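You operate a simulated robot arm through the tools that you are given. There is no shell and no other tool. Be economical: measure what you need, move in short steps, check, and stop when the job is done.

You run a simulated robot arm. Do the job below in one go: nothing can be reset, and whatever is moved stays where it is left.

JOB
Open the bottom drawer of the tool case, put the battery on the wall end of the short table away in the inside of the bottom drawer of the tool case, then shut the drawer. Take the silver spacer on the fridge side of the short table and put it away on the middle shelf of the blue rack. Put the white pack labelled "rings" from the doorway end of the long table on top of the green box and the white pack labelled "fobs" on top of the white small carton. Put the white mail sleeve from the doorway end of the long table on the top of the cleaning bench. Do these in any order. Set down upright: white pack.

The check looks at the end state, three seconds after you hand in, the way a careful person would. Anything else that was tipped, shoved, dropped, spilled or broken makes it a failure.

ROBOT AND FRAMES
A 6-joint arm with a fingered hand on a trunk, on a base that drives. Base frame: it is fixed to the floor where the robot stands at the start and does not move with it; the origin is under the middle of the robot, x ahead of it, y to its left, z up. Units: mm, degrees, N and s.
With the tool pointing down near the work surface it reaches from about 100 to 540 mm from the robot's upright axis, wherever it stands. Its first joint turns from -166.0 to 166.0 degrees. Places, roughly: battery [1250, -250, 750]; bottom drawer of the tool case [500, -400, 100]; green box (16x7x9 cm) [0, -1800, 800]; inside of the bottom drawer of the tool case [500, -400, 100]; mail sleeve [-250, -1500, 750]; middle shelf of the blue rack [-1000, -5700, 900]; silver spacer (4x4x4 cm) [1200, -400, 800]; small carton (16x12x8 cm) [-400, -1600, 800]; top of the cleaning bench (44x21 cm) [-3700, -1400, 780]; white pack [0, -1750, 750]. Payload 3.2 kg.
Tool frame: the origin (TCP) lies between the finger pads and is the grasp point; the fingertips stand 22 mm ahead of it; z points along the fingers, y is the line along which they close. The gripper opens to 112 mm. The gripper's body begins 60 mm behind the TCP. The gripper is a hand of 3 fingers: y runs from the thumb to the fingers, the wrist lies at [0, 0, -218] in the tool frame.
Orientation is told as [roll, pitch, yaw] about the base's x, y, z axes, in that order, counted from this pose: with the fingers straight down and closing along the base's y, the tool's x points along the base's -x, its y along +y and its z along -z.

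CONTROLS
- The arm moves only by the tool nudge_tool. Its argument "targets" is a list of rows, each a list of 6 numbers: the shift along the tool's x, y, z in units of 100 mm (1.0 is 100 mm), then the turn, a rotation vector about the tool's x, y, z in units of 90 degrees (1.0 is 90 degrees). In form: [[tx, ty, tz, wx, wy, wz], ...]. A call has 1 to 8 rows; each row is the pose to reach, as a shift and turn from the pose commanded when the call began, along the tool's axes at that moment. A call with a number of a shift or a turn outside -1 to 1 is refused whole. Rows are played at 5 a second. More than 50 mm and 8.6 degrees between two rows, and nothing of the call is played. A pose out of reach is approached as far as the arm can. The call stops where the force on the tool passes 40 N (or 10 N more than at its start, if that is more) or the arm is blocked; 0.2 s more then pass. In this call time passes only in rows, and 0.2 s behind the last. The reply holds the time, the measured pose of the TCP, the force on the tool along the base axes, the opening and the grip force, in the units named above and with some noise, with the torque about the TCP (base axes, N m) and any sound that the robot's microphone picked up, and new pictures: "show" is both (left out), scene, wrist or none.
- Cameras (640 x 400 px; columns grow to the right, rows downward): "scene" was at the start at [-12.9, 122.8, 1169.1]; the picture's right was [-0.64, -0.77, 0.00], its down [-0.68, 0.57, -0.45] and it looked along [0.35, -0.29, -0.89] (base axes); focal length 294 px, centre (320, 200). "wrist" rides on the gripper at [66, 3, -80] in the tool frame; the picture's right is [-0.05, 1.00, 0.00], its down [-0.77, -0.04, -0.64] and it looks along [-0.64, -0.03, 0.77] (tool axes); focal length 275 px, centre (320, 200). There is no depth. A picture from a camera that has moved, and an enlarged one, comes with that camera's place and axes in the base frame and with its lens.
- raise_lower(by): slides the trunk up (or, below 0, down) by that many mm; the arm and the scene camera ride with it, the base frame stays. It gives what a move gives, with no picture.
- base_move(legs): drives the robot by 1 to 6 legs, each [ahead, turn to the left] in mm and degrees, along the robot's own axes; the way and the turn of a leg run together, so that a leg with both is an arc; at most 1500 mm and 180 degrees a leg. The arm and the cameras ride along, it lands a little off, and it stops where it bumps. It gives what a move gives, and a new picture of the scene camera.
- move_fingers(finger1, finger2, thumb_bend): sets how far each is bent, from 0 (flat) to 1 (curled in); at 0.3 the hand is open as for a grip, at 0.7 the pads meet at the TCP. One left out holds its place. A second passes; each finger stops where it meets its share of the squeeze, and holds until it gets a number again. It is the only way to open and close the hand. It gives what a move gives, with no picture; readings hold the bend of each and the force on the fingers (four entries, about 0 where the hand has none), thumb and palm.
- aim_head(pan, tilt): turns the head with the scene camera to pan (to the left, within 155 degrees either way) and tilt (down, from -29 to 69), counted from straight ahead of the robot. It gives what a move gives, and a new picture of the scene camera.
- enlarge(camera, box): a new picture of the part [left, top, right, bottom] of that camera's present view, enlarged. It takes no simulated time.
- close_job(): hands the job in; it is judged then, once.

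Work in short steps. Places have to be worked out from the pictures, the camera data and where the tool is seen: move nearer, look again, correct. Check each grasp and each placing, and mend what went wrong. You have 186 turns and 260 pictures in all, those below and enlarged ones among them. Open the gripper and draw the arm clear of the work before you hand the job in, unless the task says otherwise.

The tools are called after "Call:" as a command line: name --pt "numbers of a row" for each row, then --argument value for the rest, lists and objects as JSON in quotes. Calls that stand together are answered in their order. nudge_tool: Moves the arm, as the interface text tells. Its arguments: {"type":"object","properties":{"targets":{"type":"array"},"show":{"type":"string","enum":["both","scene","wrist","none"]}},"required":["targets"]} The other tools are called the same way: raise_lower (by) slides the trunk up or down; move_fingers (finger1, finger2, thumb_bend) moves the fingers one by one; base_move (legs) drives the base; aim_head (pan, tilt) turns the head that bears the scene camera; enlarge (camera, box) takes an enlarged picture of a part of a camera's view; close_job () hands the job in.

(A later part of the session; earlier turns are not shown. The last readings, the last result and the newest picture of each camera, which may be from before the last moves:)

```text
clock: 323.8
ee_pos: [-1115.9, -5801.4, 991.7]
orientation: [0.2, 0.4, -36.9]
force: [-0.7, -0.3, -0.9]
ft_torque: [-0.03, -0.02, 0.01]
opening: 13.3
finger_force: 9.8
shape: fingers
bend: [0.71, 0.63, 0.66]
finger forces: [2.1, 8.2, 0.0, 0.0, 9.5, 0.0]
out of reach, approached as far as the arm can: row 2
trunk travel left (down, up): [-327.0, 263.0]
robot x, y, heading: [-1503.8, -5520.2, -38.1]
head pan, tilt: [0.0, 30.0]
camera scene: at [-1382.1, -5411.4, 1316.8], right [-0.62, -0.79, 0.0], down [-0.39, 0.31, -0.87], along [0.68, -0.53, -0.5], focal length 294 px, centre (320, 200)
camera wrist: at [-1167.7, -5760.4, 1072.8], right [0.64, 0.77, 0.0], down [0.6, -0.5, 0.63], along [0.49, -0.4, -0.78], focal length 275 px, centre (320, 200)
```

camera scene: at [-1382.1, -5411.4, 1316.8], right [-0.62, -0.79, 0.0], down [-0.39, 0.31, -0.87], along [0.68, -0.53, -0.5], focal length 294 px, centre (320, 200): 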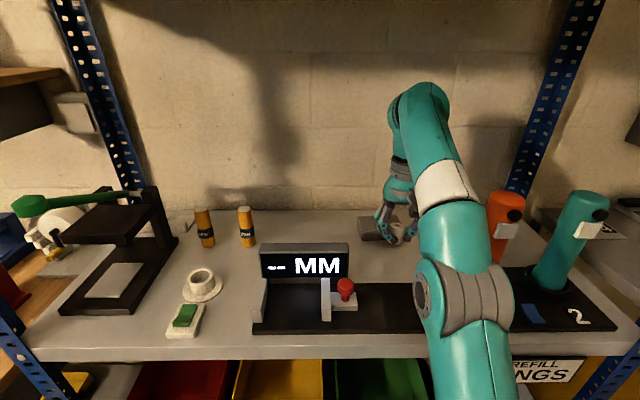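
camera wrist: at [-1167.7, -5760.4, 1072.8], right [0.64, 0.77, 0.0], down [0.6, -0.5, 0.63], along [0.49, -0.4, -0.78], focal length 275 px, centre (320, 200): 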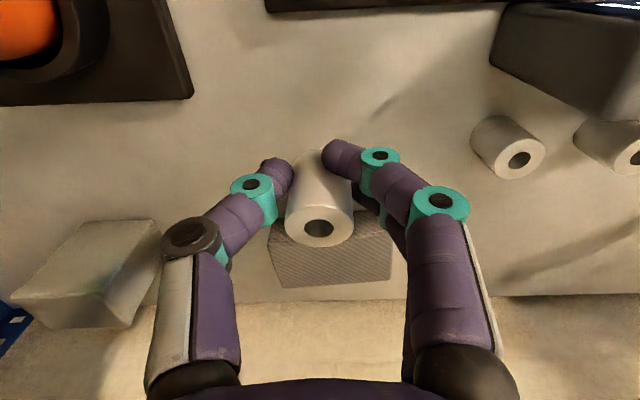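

Over the free patch (D 2662, U −5271). I lower with the arm.

Call:
nudge_tool --pt "0 0 0.2 0 0 0" --pt "0 0 0.4 0 0 0" --show "both"

```text
clock: 324.4
ee_pos: [-1115.7, -5802.0, 950.5]
orientation: [0.3, 0.4, -37.0]
force: [0.7, -0.4, 0.7]
ft_torque: [-0.01, -0.01, 0.01]
opening: 12.8
finger_force: 9.9
shape: fingers
bend: [0.71, 0.63, 0.66]
finger forces: [1.9, 8.1, 0.0, 0.0, 9.2, 0.1]
trunk travel left (down, up): [-327.0, 263.0]
robot x, y, heading: [-1503.4, -5519.7, -38.1]
head pan, tilt: [0.0, 30.0]
camera scene: at [-1381.3, -5412.0, 1316.7], right [-0.62, -0.79, 0.0], down [-0.39, 0.31, -0.87], along [0.68, -0.53, -0.5], focal length 294 px, centre (320, 200)
camera wrist: at [-1166.7, -5759.9, 1031.2], right [0.64, 0.77, 0.0], down [0.6, -0.5, 0.63], along [0.49, -0.4, -0.78], focal length 275 px, centre (320, 200)
```

scene: 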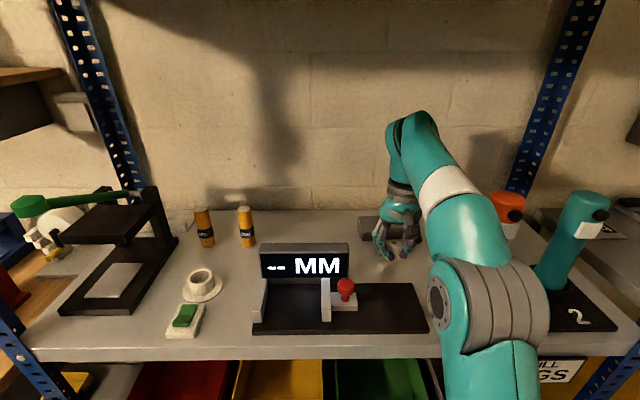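
wrist: 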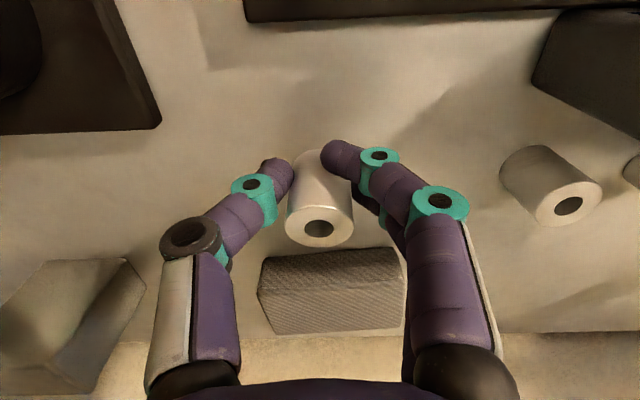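

Clear of the neighbours. I continue down in small steps to contact.

Call:
nudge_tool --pt "0 0 0.1 0 0 0" --pt "0 0 0.18 0 0 0" --pt "0 0 0.24 0 0 0" --pt "0 0 0.28 0 0 0" --show "none"

```text
clock: 325.4
ee_pos: [-1116.6, -5800.5, 925.9]
orientation: [0.1, 0.1, -37.0]
force: [-2.4, -0.5, 25.6]
ft_torque: [-0.14, -0.08, -0.03]
opening: 10.5
finger_force: 16.5
shape: fingers
bend: [0.72, 0.68, 0.68]
finger forces: [1.8, 13.1, 0.1, 0.1, 17.9, 0.0]
trunk travel left (down, up): [-327.0, 263.0]
robot x, y, heading: [-1505.5, -5523.3, -38.2]
head pan, tilt: [0.0, 30.0]
```

Contact. Release gently and rise.

Call:
nudge_tool --pt "0 0 -0.02 0 0 0" --show "none"

Call:
move_fingers --finger1 0.5 --finger2 0.5 --thumb_bend 0.5

Call:
nudge_tool --pt "0 0 -0.25 0 0 0" --pt "0 0 -0.5 0 0 0" --pt "0 0 -0.75 0 0 0" --show "both"

```text
clock: 325.8
ee_pos: [-1117.3, -5801.8, 926.4]
orientation: [0.1, 0.4, -36.9]
force: [-2.8, 1.6, 16.2]
ft_torque: [-0.04, -0.08, -0.02]
opening: 10.3
finger_force: 13.2
shape: fingers
bend: [0.72, 0.68, 0.68]
finger forces: [1.9, 11.1, 0.1, 0.0, 13.1, 0.0]
trunk travel left (down, up): [-327.0, 263.0]
robot x, y, heading: [-1505.0, -5520.9, -37.9]
head pan, tilt: [0.0, 30.0]
```

```text
clock: 326.6
ee_pos: [-1115.9, -5800.1, 926.3]
orientation: [0.3, -0.1, -36.8]
force: [2.5, 2.9, 21.4]
ft_torque: [-0.33, 0.28, -0.09]
opening: 48.2
finger_force: 10.2
shape: fingers
bend: [0.51, 0.5, 0.53]
finger forces: [2.3, 0.3, 0.0, 0.1, 18.0, 0.1]
trunk travel left (down, up): [-327.0, 263.0]
robot x, y, heading: [-1505.4, -5521.2, -37.9]
head pan, tilt: [0.0, 30.0]
stopped: the force on the tool passed its limit at 41 N (the readings are from after the stop); the commanded pose is now the measured one
```

```text
clock: 327.4
ee_pos: [-1117.0, -5801.4, 990.0]
orientation: [0.2, 0.1, -36.9]
force: [0.3, 0.0, -0.4]
ft_torque: [-0.02, 0.0, 0.03]
opening: 54.5
finger_force: 0.0
shape: fingers
bend: [0.5, 0.5, 0.5]
finger forces: [0.0, 0.1, 0.0, 0.0, 0.0, 0.0]
out of reach, approached as far as the arm can: row 3
trunk travel left (down, up): [-327.0, 263.0]
robot x, y, heading: [-1502.5, -5518.3, -38.2]
head pan, tilt: [0.0, 30.0]
camera scene: at [-1381.4, -5411.9, 1316.7], right [-0.62, -0.79, 0.0], down [-0.39, 0.31, -0.87], along [0.68, -0.53, -0.5], focal length 294 px, centre (320, 200)
camera wrist: at [-1168.4, -5761.0, 1069.3], right [0.64, 0.77, 0.0], down [0.59, -0.49, 0.63], along [0.49, -0.4, -0.77], focal length 275 px, centre (320, 200)
```

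scene: 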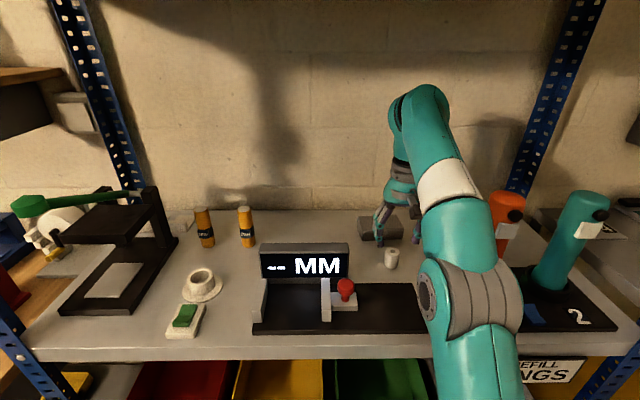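
wrist: 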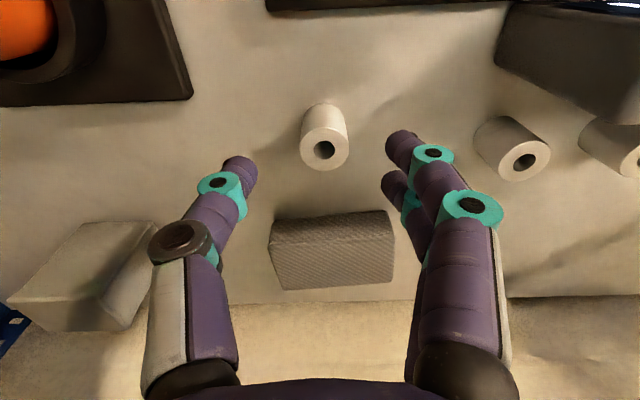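

Spacer stands upright on the middle shelf. I retract and back out.

Call:
nudge_tool --pt "0.4 0 0 0 0 0" --pt "0.8 0 0 0 0 0" --show "none"

Call:
nudge_tool --pt "0.4 0 0 0 0 0" --pt "0.8 0 0 0 0 0" --show "none"

Call:
base_move --legs '[[-400, 0]]'

Call:
raise_lower --by 263

```text
clock: 328.0
ee_pos: [-1182.8, -5752.5, 988.5]
orientation: [0.2, 0.3, -36.9]
force: [-0.3, -0.6, -0.6]
ft_torque: [-0.02, 0.03, 0.01]
opening: 54.6
finger_force: 0.1
shape: fingers
bend: [0.5, 0.5, 0.5]
finger forces: [0.1, 0.0, 0.0, 0.0, 0.1, 0.0]
trunk travel left (down, up): [-327.0, 263.0]
robot x, y, heading: [-1505.4, -5521.3, -38.2]
head pan, tilt: [0.0, 30.0]
```

```text
clock: 328.6
ee_pos: [-1245.0, -5706.4, 989.7]
orientation: [0.1, 0.2, -36.8]
force: [-0.5, 0.2, 0.2]
ft_torque: [-0.02, 0.04, -0.04]
opening: 54.5
finger_force: 0.1
shape: fingers
bend: [0.5, 0.5, 0.5]
finger forces: [0.0, 0.0, 0.1, 0.1, 0.0, 0.1]
trunk travel left (down, up): [-327.0, 263.0]
robot x, y, heading: [-1507.0, -5522.4, -38.1]
head pan, tilt: [0.0, 30.0]
```

```text
clock: 331.1
ee_pos: [-1560.8, -5460.3, 989.5]
orientation: [0.2, 0.1, -37.6]
force: [0.7, -0.1, 0.8]
ft_torque: [0.02, 0.03, 0.01]
opening: 54.6
finger_force: 0.0
shape: fingers
bend: [0.5, 0.5, 0.5]
finger forces: [0.0, 0.1, 0.1, 0.0, 0.1, 0.1]
trunk travel left (down, up): [-327.0, 263.0]
robot x, y, heading: [-1819.0, -5273.0, -38.7]
head pan, tilt: [0.0, 30.0]
camera scene: at [-1693.6, -5165.8, 1316.7], right [-0.62, -0.78, 0.0], down [-0.39, 0.31, -0.87], along [0.68, -0.54, -0.5], focal length 294 px, centre (320, 200)
```

scene: 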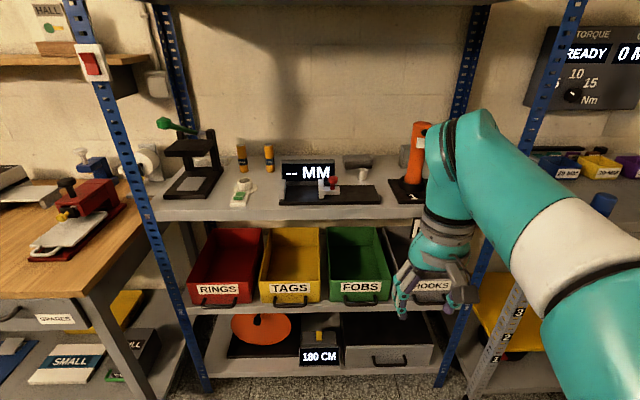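

```text
clock: 333.8
ee_pos: [-1561.6, -5461.8, 1252.0]
orientation: [0.1, 0.2, -37.6]
force: [0.0, 0.4, -0.2]
ft_torque: [-0.01, 0.03, -0.02]
opening: 54.8
finger_force: 0.0
shape: fingers
bend: [0.5, 0.5, 0.5]
finger forces: [0.0, 0.0, 0.1, 0.0, 0.1, 0.0]
trunk travel left (down, up): [-590.0, 0.0]
robot x, y, heading: [-1822.4, -5271.9, -38.7]
head pan, tilt: [0.0, 30.0]
```

Now back along the aisle to the corridor between the tables.

Call:
base_move --legs '[[0, 90], [1500, 0], [1500, 0]]'

Call:
base_move --legs '[[0, 0.5], [1300, 0]]'

```text
clock: 352.1
ee_pos: [257.2, -2675.7, 1251.8]
orientation: [0.3, 0.3, 52.6]
force: [0.1, 0.7, 0.1]
ft_torque: [0.0, 0.02, -0.02]
opening: 54.3
finger_force: 0.1
shape: fingers
bend: [0.5, 0.5, 0.5]
finger forces: [0.0, 0.0, 0.0, 0.1, 0.1, 0.0]
trunk travel left (down, up): [-590.0, 0.0]
robot x, y, heading: [69.8, -2933.8, 51.6]
head pan, tilt: [0.0, 30.0]
camera scene: at [-42.7, -2809.7, 1579.7], right [0.78, -0.62, 0.0], down [-0.31, -0.39, -0.87], along [0.54, 0.68, -0.5], focal length 294 px, centre (320, 200)
```

scene: 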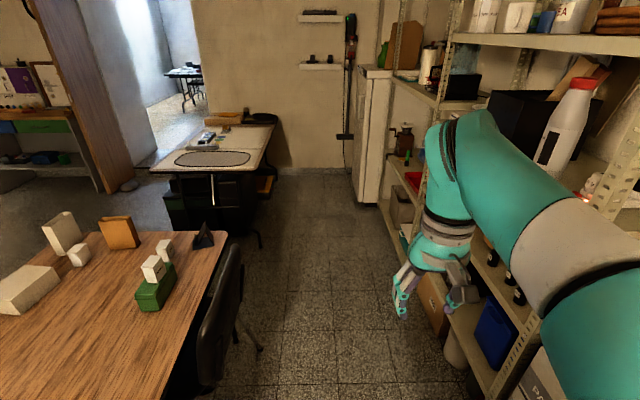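

```text
clock: 358.9
ee_pos: [1071.1, -1668.9, 1253.4]
orientation: [0.2, 0.2, 51.6]
force: [0.1, 0.8, 0.2]
ft_torque: [0.01, 0.03, 0.0]
opening: 54.5
finger_force: 0.1
shape: fingers
bend: [0.5, 0.5, 0.5]
finger forces: [0.1, 0.0, 0.1, 0.1, 0.0, 0.0]
trunk travel left (down, up): [-590.0, 0.0]
robot x, y, heading: [881.3, -1927.4, 50.4]
head pan, tilt: [0.0, 30.0]
camera scene: at [769.9, -1798.2, 1579.7], right [0.77, -0.64, 0.0], down [-0.32, -0.39, -0.87], along [0.55, 0.67, -0.5], focal length 294 px, centre (320, 200)
```

scene: 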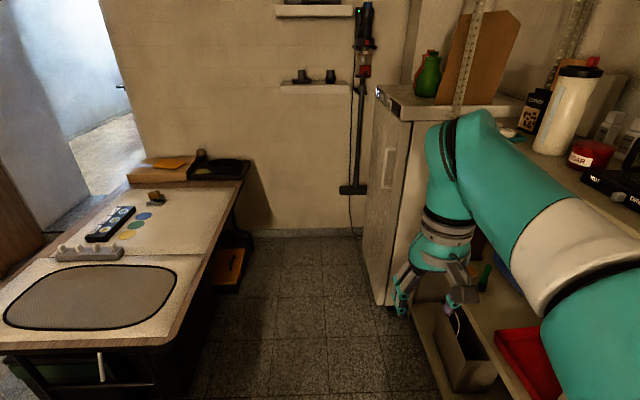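

Call:
base_move --legs '[[280, 0], [0, 91.5], [824, 0], [0, 90]]'

Call:
aim_head --pan 0 --tilt 60

Call:
nudge_tool --pt "0 0 0.4 0 0 0" --pt "0 0 0.8 0 0 0" --pt "0 0 1.0 0 0 0" --show "wrist"

```text
clock: 372.7
ee_pos: [217.6, -1480.8, 1251.6]
orientation: [0.3, 0.2, -124.2]
force: [0.1, -0.3, -0.5]
ft_torque: [-0.02, 0.0, 0.0]
opening: 54.3
finger_force: 0.0
shape: fingers
bend: [0.5, 0.5, 0.5]
finger forces: [0.1, 0.0, 0.0, 0.0, 0.0, 0.0]
trunk travel left (down, up): [-590.0, 0.0]
robot x, y, heading: [390.4, -1215.3, -125.5]
head pan, tilt: [0.0, 30.0]
camera scene: at [505.4, -1335.9, 1579.7], right [-0.82, 0.58, 0.0], down [0.29, 0.41, -0.87], along [-0.5, -0.71, -0.5], focal length 294 px, centre (320, 200)
```

scene: 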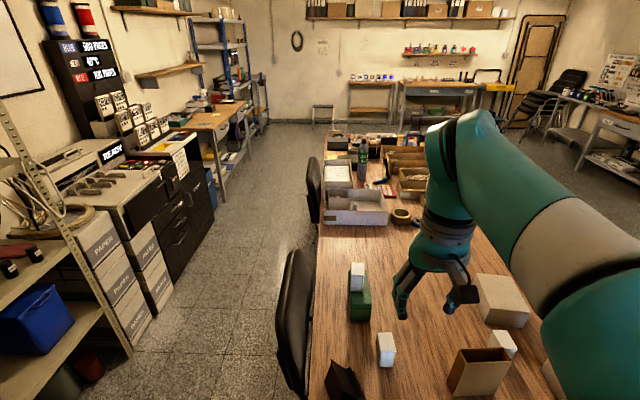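

```text
clock: 373.6
ee_pos: [216.3, -1481.4, 1253.0]
orientation: [0.3, 0.3, -124.4]
force: [-0.4, 0.5, -0.4]
ft_torque: [0.0, 0.0, -0.03]
opening: 54.5
finger_force: 0.0
shape: fingers
bend: [0.5, 0.5, 0.5]
finger forces: [0.0, 0.0, 0.0, 0.0, 0.1, 0.0]
trunk travel left (down, up): [-590.0, 0.0]
robot x, y, heading: [388.7, -1212.1, -125.6]
head pan, tilt: [0.0, 60.0]
camera scene: at [519.1, -1316.5, 1537.7], right [-0.82, 0.58, 0.0], down [0.5, 0.71, -0.5], along [-0.29, -0.41, -0.87], focal length 294 px, centre (320, 200)
```

scene: 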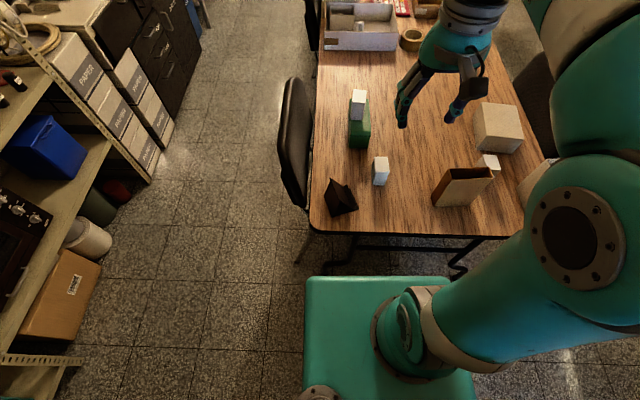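

```text
clock: 374.4
ee_pos: [218.2, -1483.8, 1152.6]
orientation: [0.1, 0.2, -124.3]
force: [-0.1, -0.3, 0.5]
ft_torque: [0.0, -0.01, 0.05]
opening: 54.5
finger_force: 0.1
shape: fingers
bend: [0.5, 0.5, 0.5]
finger forces: [0.1, 0.1, 0.0, 0.0, 0.0, 0.1]
trunk travel left (down, up): [-590.0, 0.0]
robot x, y, heading: [388.6, -1213.0, -125.6]
head pan, tilt: [0.0, 60.0]
camera wrist: at [256.5, -1430.5, 1233.5], right [0.8, -0.6, 0.0], down [-0.47, -0.62, 0.63], along [-0.38, -0.51, -0.77], focal length 275 px, centre (320, 200)
```

wrist: 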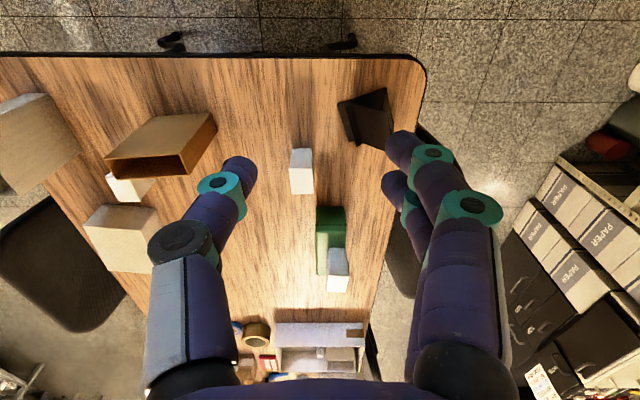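

Base is lined up with FOBS (≈(48,-1654)). I advance to the table edge and move the hand over it.

Call:
base_move --legs '[[80, 0]]'

Call:
move_fingers --finger1 0.4 --finger2 0.4 --thumb_bend 0.4

Call:
nudge_tool --pt "-0.4 -0.1 0.3 0 0 0" --pt "-0.7 -0.2 0.6 0 0 0" --pt "-0.95 -0.3 0.95 0 0 0" --show "none"

Call:
nudge_tool --pt "-0.3 0 0.4 0 0 0" --pt "-0.5 0 0.8 0 0 0" --pt "-0.6 0 1.0 0 0 0" --show "both"

```text
clock: 375.5
ee_pos: [169.0, -1551.0, 1152.9]
orientation: [0.2, 0.3, -124.4]
force: [-0.8, -0.3, 0.1]
ft_torque: [-0.01, -0.02, 0.01]
opening: 54.7
finger_force: 0.1
shape: fingers
bend: [0.5, 0.5, 0.5]
finger forces: [0.0, 0.0, 0.1, 0.0, 0.0, 0.0]
trunk travel left (down, up): [-590.0, 0.0]
robot x, y, heading: [340.9, -1279.7, -125.5]
head pan, tilt: [0.0, 60.0]
camera scene: at [470.9, -1384.3, 1537.6], right [-0.81, 0.58, 0.0], down [0.5, 0.71, -0.5], along [-0.29, -0.41, -0.87], focal length 294 px, centre (320, 200)
```

scene: 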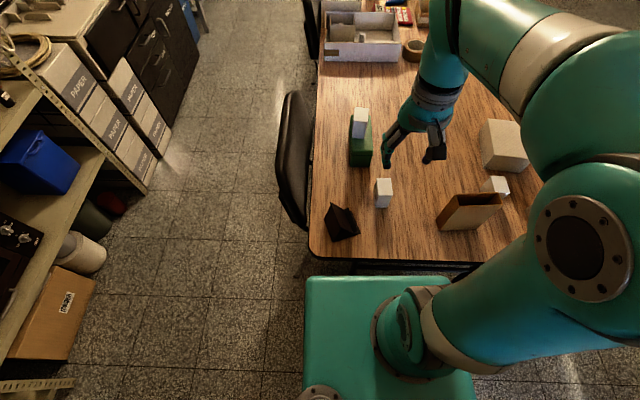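

```text
clock: 376.5
ee_pos: [170.4, -1549.0, 1152.5]
orientation: [0.2, 0.2, -124.3]
force: [0.4, 0.1, -0.4]
ft_torque: [-0.02, 0.01, 0.0]
opening: 83.3
finger_force: 0.1
shape: fingers
bend: [0.4, 0.4, 0.4]
finger forces: [0.0, 0.1, 0.0, 0.0, 0.0, 0.0]
trunk travel left (down, up): [-590.0, 0.0]
robot x, y, heading: [340.9, -1276.5, -125.5]
head pan, tilt: [0.0, 60.0]
```

```text
refused: row 1 steps farther than a row can; nothing moved
```

```text
clock: 377.3
ee_pos: [138.6, -1599.1, 1053.6]
orientation: [0.2, 0.2, -124.3]
force: [0.6, 0.4, 0.7]
ft_torque: [-0.01, -0.04, -0.03]
opening: 83.5
finger_force: 0.1
shape: fingers
bend: [0.4, 0.4, 0.4]
finger forces: [0.1, 0.1, 0.0, 0.0, 0.0, 0.0]
trunk travel left (down, up): [-590.0, 0.0]
robot x, y, heading: [345.4, -1278.5, -125.5]
head pan, tilt: [0.0, 60.0]
camera scene: at [471.7, -1383.2, 1537.6], right [-0.81, 0.58, 0.0], down [0.5, 0.71, -0.5], along [-0.29, -0.41, -0.87], focal length 294 px, centre (320, 200)
camera wrist: at [177.2, -1546.3, 1133.5], right [0.8, -0.6, 0.0], down [-0.47, -0.62, 0.63], along [-0.38, -0.51, -0.77], focal length 275 px, centre (320, 200)
```

scene: 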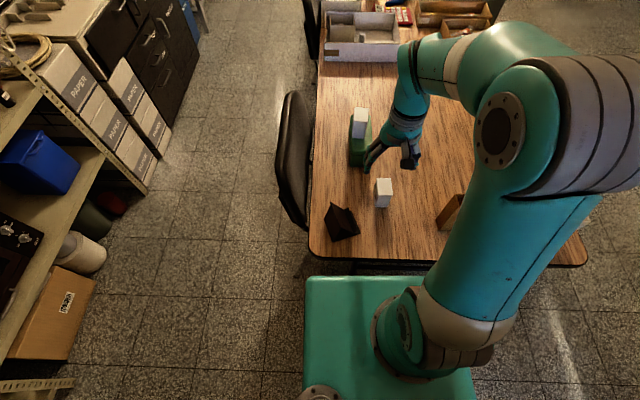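
wrist: 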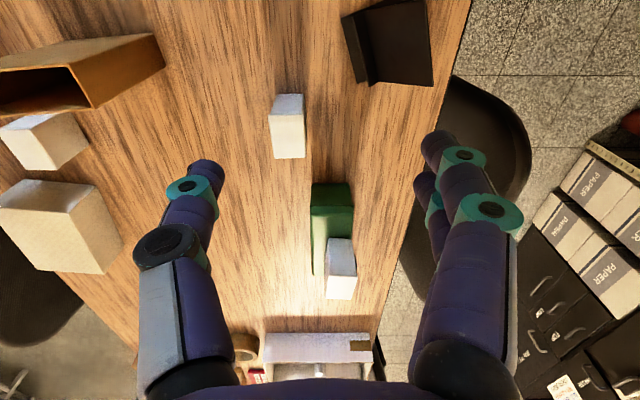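

Call:
nudge_tool --pt "-0.35 -0.15 0.2 0 0 0" --pt "-0.7 -0.3 0.4 0 0 0" --pt "-0.98 -0.44 0.6 0 0 0" --pt "-0.98 -0.44 0.95 0 0 0" --show "none"

Call:
nudge_tool --pt "0 0 0.35 0 0 0" --pt "0 0 0.65 0 0 0" --show "both"

```text
clock: 378.3
ee_pos: [44.4, -1653.7, 958.3]
orientation: [0.2, 0.2, -124.4]
force: [-0.1, 0.2, 0.7]
ft_torque: [-0.01, 0.02, 0.02]
opening: 83.0
finger_force: 0.1
shape: fingers
bend: [0.4, 0.4, 0.4]
finger forces: [0.0, 0.0, 0.0, 0.0, 0.0, 0.0]
trunk travel left (down, up): [-590.0, 0.0]
robot x, y, heading: [341.1, -1281.8, -125.2]
head pan, tilt: [0.0, 60.0]
```

```text
clock: 378.9
ee_pos: [44.9, -1653.7, 891.8]
orientation: [0.2, 0.2, -124.4]
force: [0.0, -0.2, -0.4]
ft_torque: [0.01, 0.0, -0.06]
opening: 83.2
finger_force: 0.0
shape: fingers
bend: [0.4, 0.4, 0.4]
finger forces: [0.0, 0.0, 0.0, 0.0, 0.0, 0.1]
trunk travel left (down, up): [-590.0, 0.0]
robot x, y, heading: [339.6, -1281.1, -125.2]
head pan, tilt: [0.0, 60.0]
camera scene: at [471.7, -1383.3, 1537.6], right [-0.81, 0.58, 0.0], down [0.5, 0.71, -0.5], along [-0.29, -0.41, -0.87], focal length 294 px, centre (320, 200)
camera wrist: at [84.3, -1601.6, 972.7], right [0.8, -0.6, 0.0], down [-0.47, -0.62, 0.63], along [-0.38, -0.51, -0.77], focal length 275 px, centre (320, 200)
```

scene: 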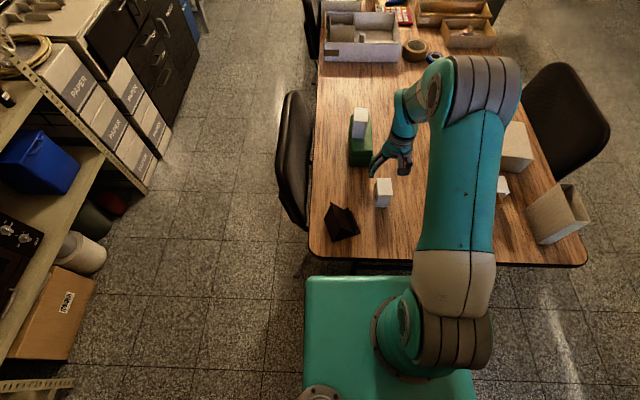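
wrist: 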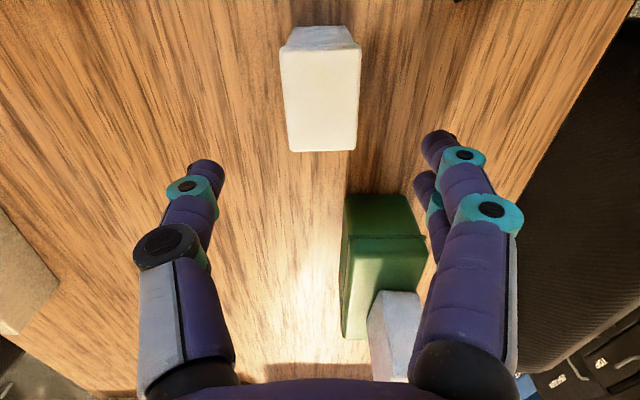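

Correct 10 mm back and descend to grip FOBS.

Call:
nudge_tool --pt "0.1 0.01 0.3 0 0 0" --pt "0.1 0.01 0.65 0 0 0" --pt "0.1 0.01 1.0 0 0 0" --show "wrist"

Call:
move_fingers --finger1 0.65 --finger2 0.65 --thumb_bend 0.65

```text
clock: 379.7
ee_pos: [51.3, -1647.6, 792.3]
orientation: [0.2, 0.1, -124.4]
force: [-0.2, -0.3, -1.4]
ft_torque: [-0.03, 0.03, 0.0]
opening: 83.2
finger_force: 0.1
shape: fingers
bend: [0.4, 0.4, 0.4]
finger forces: [0.1, 0.0, 0.0, 0.0, 0.0, 0.0]
trunk travel left (down, up): [-590.0, 0.0]
robot x, y, heading: [342.7, -1278.7, -125.3]
head pan, tilt: [0.0, 60.0]
camera wrist: at [90.7, -1594.6, 873.3], right [0.8, -0.6, 0.0], down [-0.47, -0.62, 0.63], along [-0.38, -0.51, -0.77], focal length 275 px, centre (320, 200)
```

wrist: 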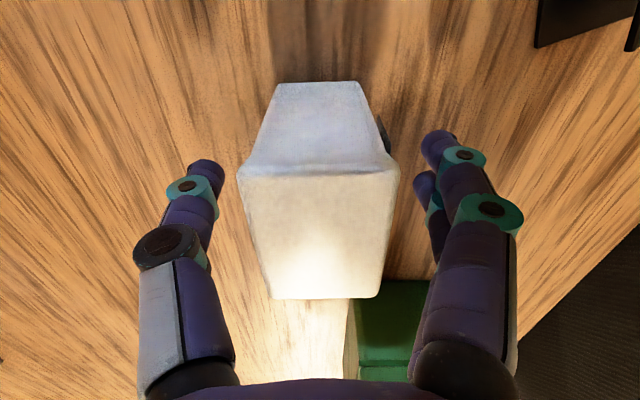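

```text
clock: 380.7
ee_pos: [50.6, -1648.2, 792.8]
orientation: [0.3, 0.3, -124.4]
force: [-0.7, -0.4, -0.5]
ft_torque: [-0.01, -0.01, -0.01]
opening: 40.6
finger_force: 11.1
shape: fingers
bend: [0.57, 0.57, 0.59]
finger forces: [5.2, 5.1, 0.0, 0.0, 10.4, 0.0]
trunk travel left (down, up): [-590.0, 0.0]
robot x, y, heading: [341.3, -1276.0, -125.6]
head pan, tilt: [0.0, 60.0]
```

FOBS gripped. I lift high and carry it around to the table's front corner.

Call:
nudge_tool --pt "0 0 -0.35 0 0 0" --pt "0 0 -0.7 0 0 0" --pt "0 0 -1.0 0 0 0" --show "wrist"

Call:
nudge_tool --pt "0.2 0 -0.35 0 0 0" --pt "0.4 0 -0.7 0 0 0" --pt "0.6 0 -1.0 0 0 0" --show "none"

Call:
nudge_tool --pt "0.2 0 -0.35 0 0 0" --pt "0.4 0 -0.6 0 0 0" --show "none"

Call:
base_move --legs '[[-90, 0], [0, -91.5], [900, 0]]'

```text
clock: 381.5
ee_pos: [50.5, -1646.5, 892.7]
orientation: [0.2, 0.4, -124.4]
force: [0.3, 1.1, -1.5]
ft_torque: [0.0, -0.03, -0.01]
opening: 40.6
finger_force: 10.5
shape: fingers
bend: [0.57, 0.57, 0.59]
finger forces: [5.4, 5.1, 0.0, 0.1, 10.4, 0.1]
trunk travel left (down, up): [-590.0, 0.0]
robot x, y, heading: [342.1, -1279.3, -125.5]
head pan, tilt: [0.0, 60.0]
camera wrist: at [89.4, -1594.1, 974.4], right [0.8, -0.6, 0.0], down [-0.47, -0.62, 0.63], along [-0.38, -0.51, -0.77], focal length 275 px, centre (320, 200)
```

wrist: 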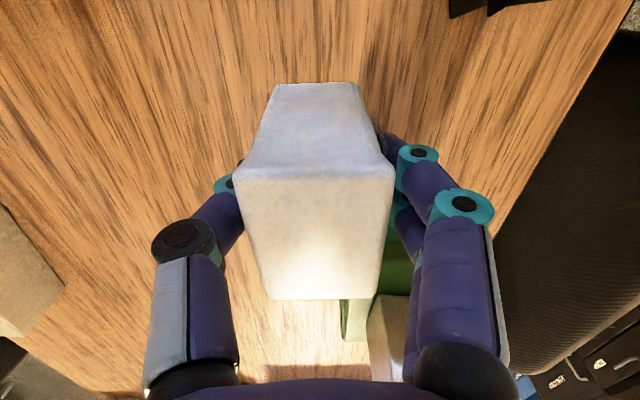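

```text
clock: 382.3
ee_pos: [84.8, -1596.2, 991.8]
orientation: [0.2, 0.2, -124.4]
force: [-0.6, 0.3, -1.2]
ft_torque: [0.03, -0.01, -0.01]
opening: 40.7
finger_force: 10.4
shape: fingers
bend: [0.57, 0.57, 0.59]
finger forces: [5.2, 5.1, 0.1, 0.0, 10.4, 0.0]
trunk travel left (down, up): [-590.0, 0.0]
robot x, y, heading: [342.8, -1278.5, -125.5]
head pan, tilt: [0.0, 60.0]
```

```text
clock: 382.9
ee_pos: [108.1, -1564.6, 1054.4]
orientation: [0.1, 0.2, -124.4]
force: [0.4, 0.6, -2.0]
ft_torque: [0.02, -0.04, 0.01]
opening: 40.4
finger_force: 10.5
shape: fingers
bend: [0.57, 0.57, 0.59]
finger forces: [5.2, 5.1, 0.0, 0.1, 10.4, 0.1]
trunk travel left (down, up): [-590.0, 0.0]
robot x, y, heading: [342.6, -1278.3, -125.3]
head pan, tilt: [0.0, 60.0]
```

```text
clock: 392.3
ee_pos: [-610.4, -423.4, 1051.8]
orientation: [0.2, 0.2, 144.1]
force: [0.0, 0.3, -1.6]
ft_torque: [-0.01, -0.05, -0.01]
opening: 40.5
finger_force: 10.3
shape: fingers
bend: [0.57, 0.57, 0.59]
finger forces: [5.2, 5.2, 0.0, 0.0, 10.5, 0.0]
trunk travel left (down, up): [-590.0, 0.0]
robot x, y, heading: [-329.3, -663.0, 143.2]
head pan, tilt: [0.0, 60.0]
camera scene: at [-437.0, -794.5, 1537.6], right [0.6, 0.8, 0.0], down [0.69, -0.52, -0.5], along [-0.4, 0.3, -0.87], focal length 294 px, centre (320, 200)
```

scene: 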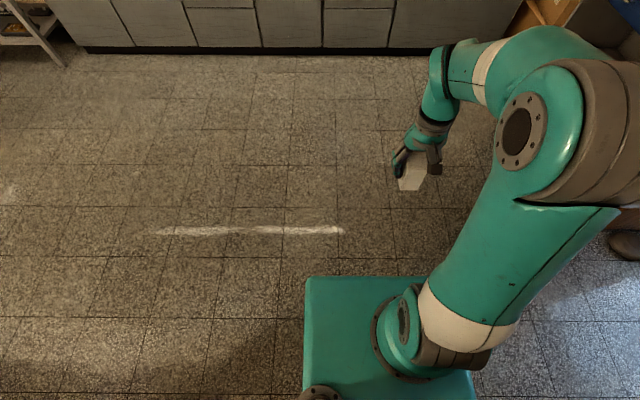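

Call:
base_move --legs '[[0, 88.5], [425, 0], [0, 88]]'

Call:
aim_head --pan -20 --tilt 50

```text
clock: 401.6
ee_pos: [-400.6, -1302.9, 1053.4]
orientation: [0.2, 0.3, -52.7]
force: [-0.3, 0.4, -0.6]
ft_torque: [0.01, 0.0, -0.01]
opening: 40.6
finger_force: 10.0
shape: fingers
bend: [0.57, 0.57, 0.59]
finger forces: [5.2, 5.1, 0.1, 0.1, 10.3, 0.0]
trunk travel left (down, up): [-590.0, 0.0]
robot x, y, heading: [-598.9, -990.8, -53.8]
head pan, tilt: [0.0, 60.0]
stopped in leg 3: the robot was blocked; the commanded pose is now the measured one
camera scene: at [-462.0, -900.1, 1537.6], right [-0.81, -0.59, 0.0], down [-0.51, 0.7, -0.5], along [0.29, -0.4, -0.87], focal length 294 px, centre (320, 200)
```

scene: 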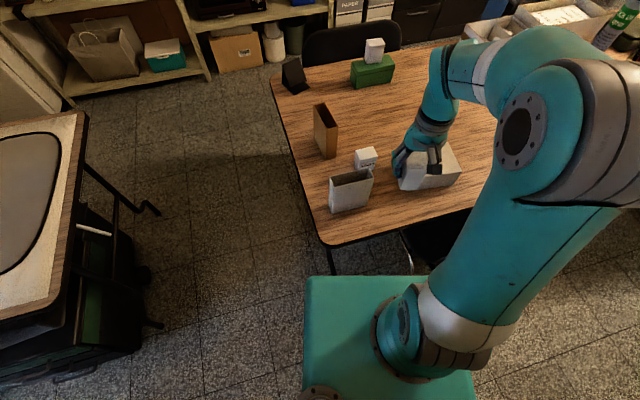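

```text
clock: 402.4
ee_pos: [-401.0, -1302.0, 1052.3]
orientation: [0.2, 0.2, -52.8]
force: [-0.5, -0.1, -1.7]
ft_torque: [0.01, 0.01, -0.04]
opening: 40.3
finger_force: 10.4
shape: fingers
bend: [0.57, 0.57, 0.59]
finger forces: [5.2, 5.1, 0.1, 0.0, 10.3, 0.0]
trunk travel left (down, up): [-590.0, 0.0]
robot x, y, heading: [-600.2, -988.7, -53.9]
head pan, tilt: [-20.0, 50.0]
camera scene: at [-479.7, -920.2, 1550.2], right [-0.96, -0.28, 0.0], down [-0.21, 0.74, -0.64], along [0.18, -0.62, -0.77], focal length 294 px, centre (320, 200)
```

scene: 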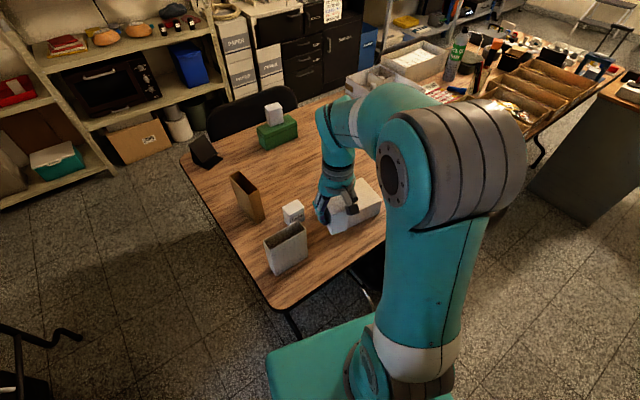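

The base corner touched the front chair while turning (blocked, so it stopped). I reverse away, then finish the turn further back and come in squarely.

Call:
base_move --legs '[[-130, 0], [0, 16], [60, 0]]'

Call:
aim_head --pan -45 --tilt 55

```text
clock: 405.2
ee_pos: [-351.5, -1165.8, 1052.2]
orientation: [0.2, 0.2, -36.8]
force: [0.5, 0.1, -2.9]
ft_torque: [0.04, 0.04, -0.01]
opening: 40.2
finger_force: 10.4
shape: fingers
bend: [0.57, 0.57, 0.59]
finger forces: [5.2, 5.1, 0.0, 0.0, 10.5, 0.0]
trunk travel left (down, up): [-590.0, 0.0]
robot x, y, heading: [-628.5, -922.9, -37.9]
head pan, tilt: [-20.0, 50.0]
camera scene: at [-532.6, -822.3, 1550.2], right [-0.85, -0.53, 0.0], down [-0.41, 0.65, -0.64], along [0.34, -0.54, -0.77], focal length 294 px, centre (320, 200)
```

scene: 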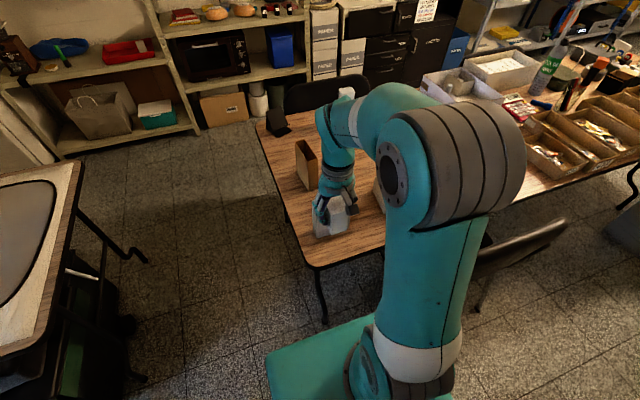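

```text
clock: 406.1
ee_pos: [-352.7, -1166.1, 1052.7]
orientation: [0.3, 0.1, -36.8]
force: [-0.2, 0.2, -0.8]
ft_torque: [0.01, -0.02, 0.03]
opening: 40.5
finger_force: 10.3
shape: fingers
bend: [0.57, 0.57, 0.59]
finger forces: [5.2, 5.1, 0.0, 0.1, 10.3, 0.0]
trunk travel left (down, up): [-590.0, 0.0]
robot x, y, heading: [-630.6, -919.4, -37.6]
head pan, tilt: [-45.0, 55.0]
camera scene: at [-565.7, -827.6, 1543.7], right [-0.99, -0.13, 0.0], down [-0.1, 0.81, -0.57], along [0.07, -0.57, -0.82], focal length 294 px, centre (320, 200)
```

scene: 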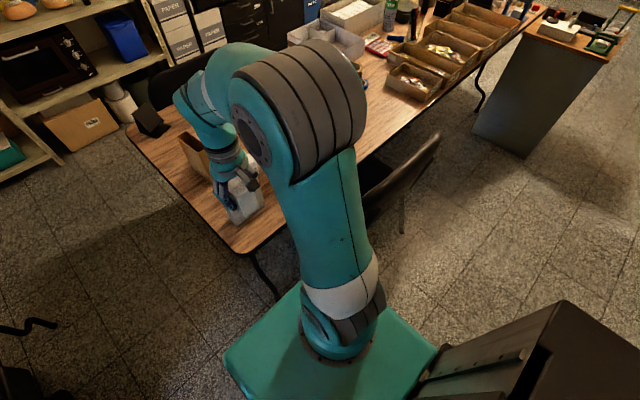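

I advance squarely to the table front and view from the wrist.

Call:
base_move --legs '[[195, 0]]'

Call:
nudge_tool --pt "0 -0.45 0 0 0 0" --pt "0 -0.9 0 0 0 0" --show "none"

Call:
nudge_tool --pt "0 -0.45 0 0 0 0" --pt "0 -0.9 0 0 0 0" --show "both"

```text
clock: 407.7
ee_pos: [-199.1, -1286.1, 1052.1]
orientation: [0.2, 0.2, -36.9]
force: [-0.6, -1.1, -1.6]
ft_torque: [-0.01, 0.01, 0.01]
opening: 40.4
finger_force: 10.4
shape: fingers
bend: [0.57, 0.57, 0.59]
finger forces: [5.2, 5.1, 0.0, 0.0, 10.5, 0.0]
trunk travel left (down, up): [-590.0, 0.0]
robot x, y, heading: [-478.4, -1040.1, -38.1]
head pan, tilt: [-45.0, 55.0]
camera scene: at [-412.2, -947.2, 1543.7], right [-0.99, -0.12, 0.0], down [-0.1, 0.81, -0.57], along [0.07, -0.57, -0.82], focal length 294 px, centre (320, 200)
```

scene: 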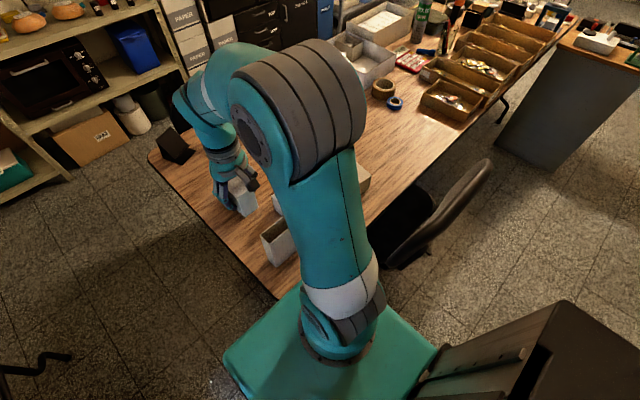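

```text
clock: 408.3
ee_pos: [-255.9, -1358.9, 1051.9]
orientation: [0.2, 0.2, -36.8]
force: [0.3, 0.1, -1.4]
ft_torque: [0.0, 0.02, -0.01]
opening: 40.3
finger_force: 10.6
shape: fingers
bend: [0.57, 0.57, 0.59]
finger forces: [5.4, 5.2, 0.0, 0.0, 10.4, 0.1]
trunk travel left (down, up): [-590.0, 0.0]
robot x, y, heading: [-475.7, -1038.4, -38.3]
head pan, tilt: [-45.0, 55.0]
```

```text
clock: 408.9
ee_pos: [-309.5, -1431.8, 1049.4]
orientation: [0.2, 0.2, -37.0]
force: [0.0, -0.5, -2.4]
ft_torque: [0.01, 0.02, 0.04]
opening: 40.3
finger_force: 10.4
shape: fingers
bend: [0.57, 0.57, 0.59]
finger forces: [5.2, 5.1, 0.0, 0.0, 10.3, 0.1]
trunk travel left (down, up): [-590.0, 0.0]
robot x, y, heading: [-476.8, -1043.5, -37.9]
head pan, tilt: [-45.0, 55.0]
camera scene: at [-413.5, -947.4, 1543.8], right [-0.99, -0.12, 0.0], down [-0.1, 0.81, -0.57], along [0.07, -0.57, -0.82], focal length 294 px, centre (320, 200)
camera wrist: at [-359.8, -1390.3, 1130.9], right [0.64, 0.77, 0.0], down [0.6, -0.5, 0.63], along [0.49, -0.4, -0.77], focal length 275 px, centre (320, 200)
```

scene: 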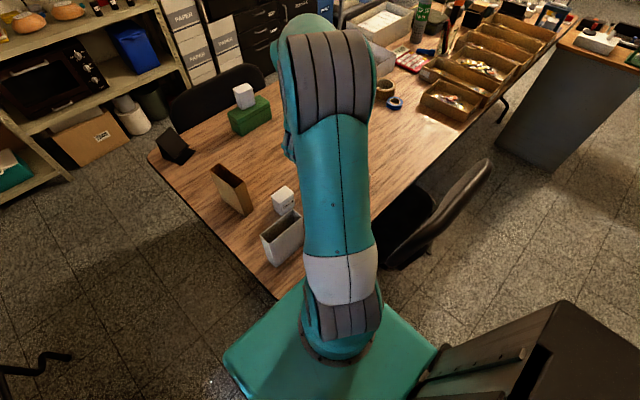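
wrist: 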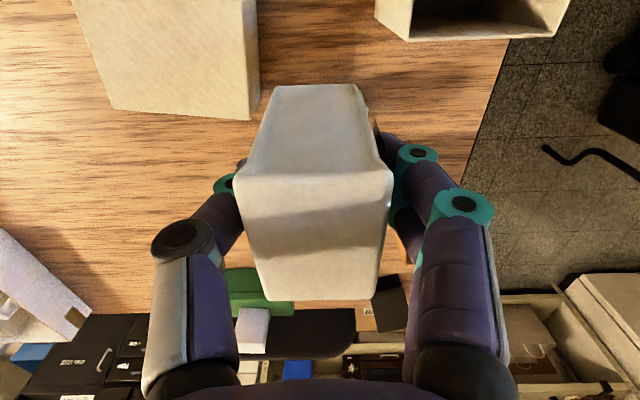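

Carton top centre ≈ (-409,-1548). I move over it.

Call:
nudge_tool --pt "0.03 -0.4 0 0 0 0" --pt "0.06 -0.8 0 0 0 0" --show "none"

Call:
nudge_tool --pt "0.02 -0.35 0.2 0 0 0" --pt "0.04 -0.73 0.4 0 0 0" --pt "0.04 -0.73 0.8 0 0 0" --show "both"

```text
clock: 409.5
ee_pos: [-361.5, -1492.5, 1053.0]
orientation: [0.2, 0.4, -36.9]
force: [0.3, 0.5, -1.3]
ft_torque: [-0.01, 0.03, 0.01]
opening: 40.5
finger_force: 9.9
shape: fingers
bend: [0.57, 0.57, 0.59]
finger forces: [5.4, 5.1, 0.1, 0.1, 10.3, 0.0]
trunk travel left (down, up): [-590.0, 0.0]
robot x, y, heading: [-477.1, -1042.3, -37.9]
head pan, tilt: [-45.0, 55.0]
```

```text
clock: 410.3
ee_pos: [-406.6, -1546.3, 973.1]
orientation: [0.2, 0.2, -36.9]
force: [0.1, 0.0, -1.5]
ft_torque: [-0.01, 0.0, -0.01]
opening: 40.4
finger_force: 11.1
shape: fingers
bend: [0.57, 0.57, 0.59]
finger forces: [5.3, 5.1, 0.0, 0.1, 10.3, 0.0]
trunk travel left (down, up): [-590.0, 0.0]
robot x, y, heading: [-472.6, -1040.5, -38.0]
head pan, tilt: [-45.0, 55.0]
camera scene: at [-413.1, -946.9, 1543.7], right [-0.99, -0.12, 0.0], down [-0.1, 0.81, -0.57], along [0.07, -0.57, -0.82], focal length 294 px, centre (320, 200)
camera wrist: at [-458.2, -1504.4, 1053.4], right [0.64, 0.77, 0.0], down [0.6, -0.5, 0.63], along [0.49, -0.4, -0.77], focal length 275 px, centre (320, 200)
```

scene: 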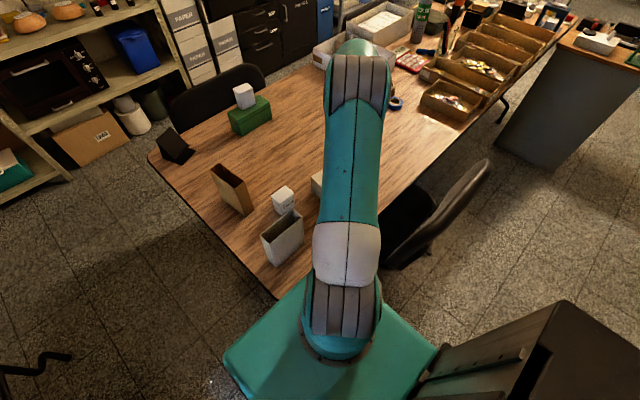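
wrist: 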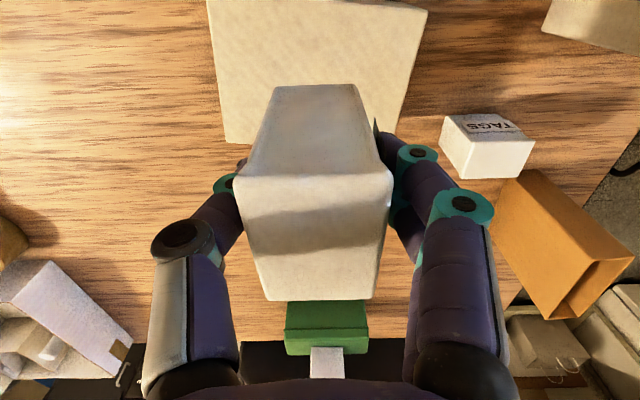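

Call:
nudge_tool --pt "0.05 -0.06 0.35 0 0 0" --pt "0.05 -0.06 0.7 0 0 0" --pt "0.05 -0.06 0.85 0 0 0" --pt "0.05 -0.06 0.92 0 0 0" --show "both"

```text
clock: 411.3
ee_pos: [-416.3, -1546.3, 879.5]
orientation: [0.2, 0.3, -36.9]
force: [-0.8, -0.2, -1.8]
ft_torque: [0.01, -0.01, 0.0]
opening: 40.6
finger_force: 10.1
shape: fingers
bend: [0.57, 0.57, 0.59]
finger forces: [5.2, 5.2, 0.0, 0.1, 10.5, 0.0]
trunk travel left (down, up): [-590.0, 0.0]
robot x, y, heading: [-479.6, -1043.2, -38.0]
head pan, tilt: [-45.0, 55.0]
camera scene: at [-413.3, -946.8, 1543.7], right [-0.99, -0.12, 0.0], down [-0.1, 0.81, -0.57], along [0.07, -0.57, -0.82], focal length 294 px, centre (320, 200)
camera wrist: at [-467.7, -1504.8, 960.0], right [0.64, 0.77, 0.0], down [0.6, -0.5, 0.63], along [0.49, -0.4, -0.77], focal length 275 px, centre (320, 200)
```

scene: 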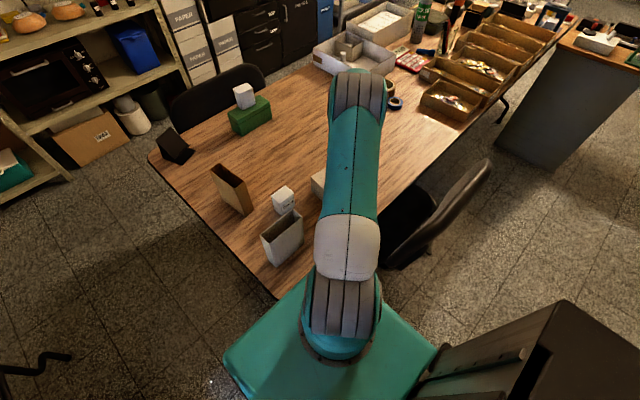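
wrist: 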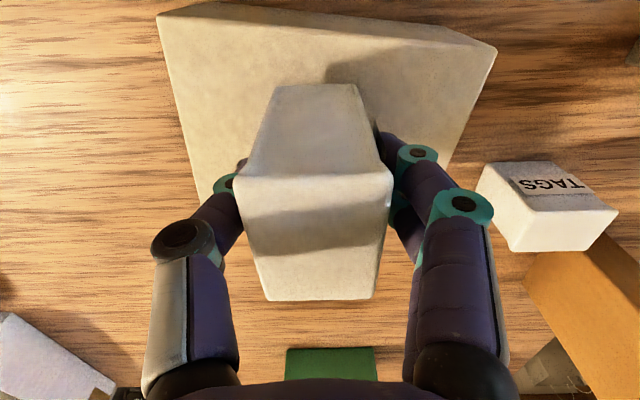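

Centred on the carton. Lower to contact.

Call:
nudge_tool --pt "-0.04 0 0.04 0 0 0" --pt "-0.04 0 0.08 0 0 0" --pt "-0.04 0 0.11 0 0 0" --show "none"

Call:
nudge_tool --pt "0 0 0.04 0 0 0" --pt "0 0 0.07 0 0 0" --show "none"

```text
clock: 412.1
ee_pos: [-414.1, -1548.9, 867.5]
orientation: [0.2, 0.3, -36.8]
force: [-0.4, 1.3, -1.5]
ft_torque: [0.0, -0.02, 0.01]
opening: 40.0
finger_force: 10.2
shape: fingers
bend: [0.57, 0.57, 0.59]
finger forces: [5.2, 5.1, 0.0, 0.0, 10.3, 0.0]
trunk travel left (down, up): [-590.0, 0.0]
robot x, y, heading: [-474.2, -1037.6, -38.1]
head pan, tilt: [-45.0, 55.0]
```

```text
clock: 412.7
ee_pos: [-412.9, -1548.7, 863.6]
orientation: [0.1, 0.1, -36.8]
force: [0.2, 0.8, 17.8]
ft_torque: [0.03, 0.0, -0.04]
opening: 40.2
finger_force: 12.3
shape: fingers
bend: [0.58, 0.59, 0.6]
finger forces: [6.6, 6.6, 0.0, 0.0, 12.1, 0.0]
trunk travel left (down, up): [-590.0, 0.0]
robot x, y, heading: [-475.3, -1042.9, -37.9]
head pan, tilt: [-45.0, 55.0]
```

Contact at 17.8 N. Release and rise.

Call:
nudge_tool --pt "0 0 -0.02 0 0 0" --show "none"

Call:
move_fingers --finger1 0.48 --finger2 0.48 --thumb_bend 0.48

Call:
move_fingers --finger1 0.4 --finger2 0.4 --thumb_bend 0.4

Call:
nudge_tool --pt "0 0 -0.35 0 0 0" --pt "0 0 -0.7 0 0 0" --pt "0 0 -1.0 0 0 0" --show "wrist"

```text
clock: 413.1
ee_pos: [-413.2, -1549.0, 863.9]
orientation: [0.1, 0.2, -36.9]
force: [0.9, -0.6, 10.2]
ft_torque: [-0.05, -0.01, -0.01]
opening: 40.2
finger_force: 12.1
shape: fingers
bend: [0.58, 0.59, 0.6]
finger forces: [5.6, 5.5, 0.0, 0.0, 12.4, 0.0]
trunk travel left (down, up): [-590.0, 0.0]
robot x, y, heading: [-477.4, -1043.2, -38.0]
head pan, tilt: [-45.0, 55.0]
```

```text
clock: 414.1
ee_pos: [-412.3, -1548.8, 864.4]
orientation: [0.2, 0.2, -37.0]
force: [0.0, 0.2, 0.2]
ft_torque: [0.01, 0.01, -0.02]
opening: 60.1
finger_force: 0.0
shape: fingers
bend: [0.48, 0.48, 0.48]
finger forces: [0.0, 0.0, 0.0, 0.0, 0.1, 0.0]
trunk travel left (down, up): [-590.0, 0.0]
robot x, y, heading: [-475.3, -1042.3, -38.0]
head pan, tilt: [-45.0, 55.0]
```

```text
clock: 415.1
ee_pos: [-413.6, -1549.5, 863.9]
orientation: [0.2, 0.2, -36.9]
force: [-0.4, 0.5, 0.1]
ft_torque: [-0.01, 0.0, 0.0]
opening: 83.2
finger_force: 0.0
shape: fingers
bend: [0.4, 0.4, 0.4]
finger forces: [0.0, 0.0, 0.0, 0.1, 0.1, 0.1]
trunk travel left (down, up): [-590.0, 0.0]
robot x, y, heading: [-476.3, -1043.1, -37.9]
head pan, tilt: [-45.0, 55.0]
```

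```text
clock: 415.9
ee_pos: [-412.8, -1550.6, 963.6]
orientation: [0.3, 0.2, -37.0]
force: [-0.2, 0.1, -0.2]
ft_torque: [0.02, -0.03, -0.03]
opening: 83.5
finger_force: 0.1
shape: fingers
bend: [0.4, 0.4, 0.4]
finger forces: [0.1, 0.0, 0.0, 0.0, 0.0, 0.1]
trunk travel left (down, up): [-590.0, 0.0]
robot x, y, heading: [-474.7, -1037.3, -37.9]
head pan, tilt: [-45.0, 55.0]
camera wrist: at [-463.1, -1507.8, 1045.0], right [0.64, 0.77, 0.0], down [0.6, -0.5, 0.63], along [0.49, -0.4, -0.77], focal length 275 px, centre (320, 200)
```

wrist: 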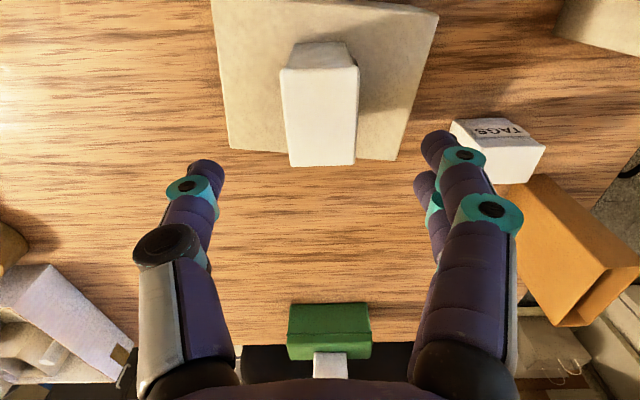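

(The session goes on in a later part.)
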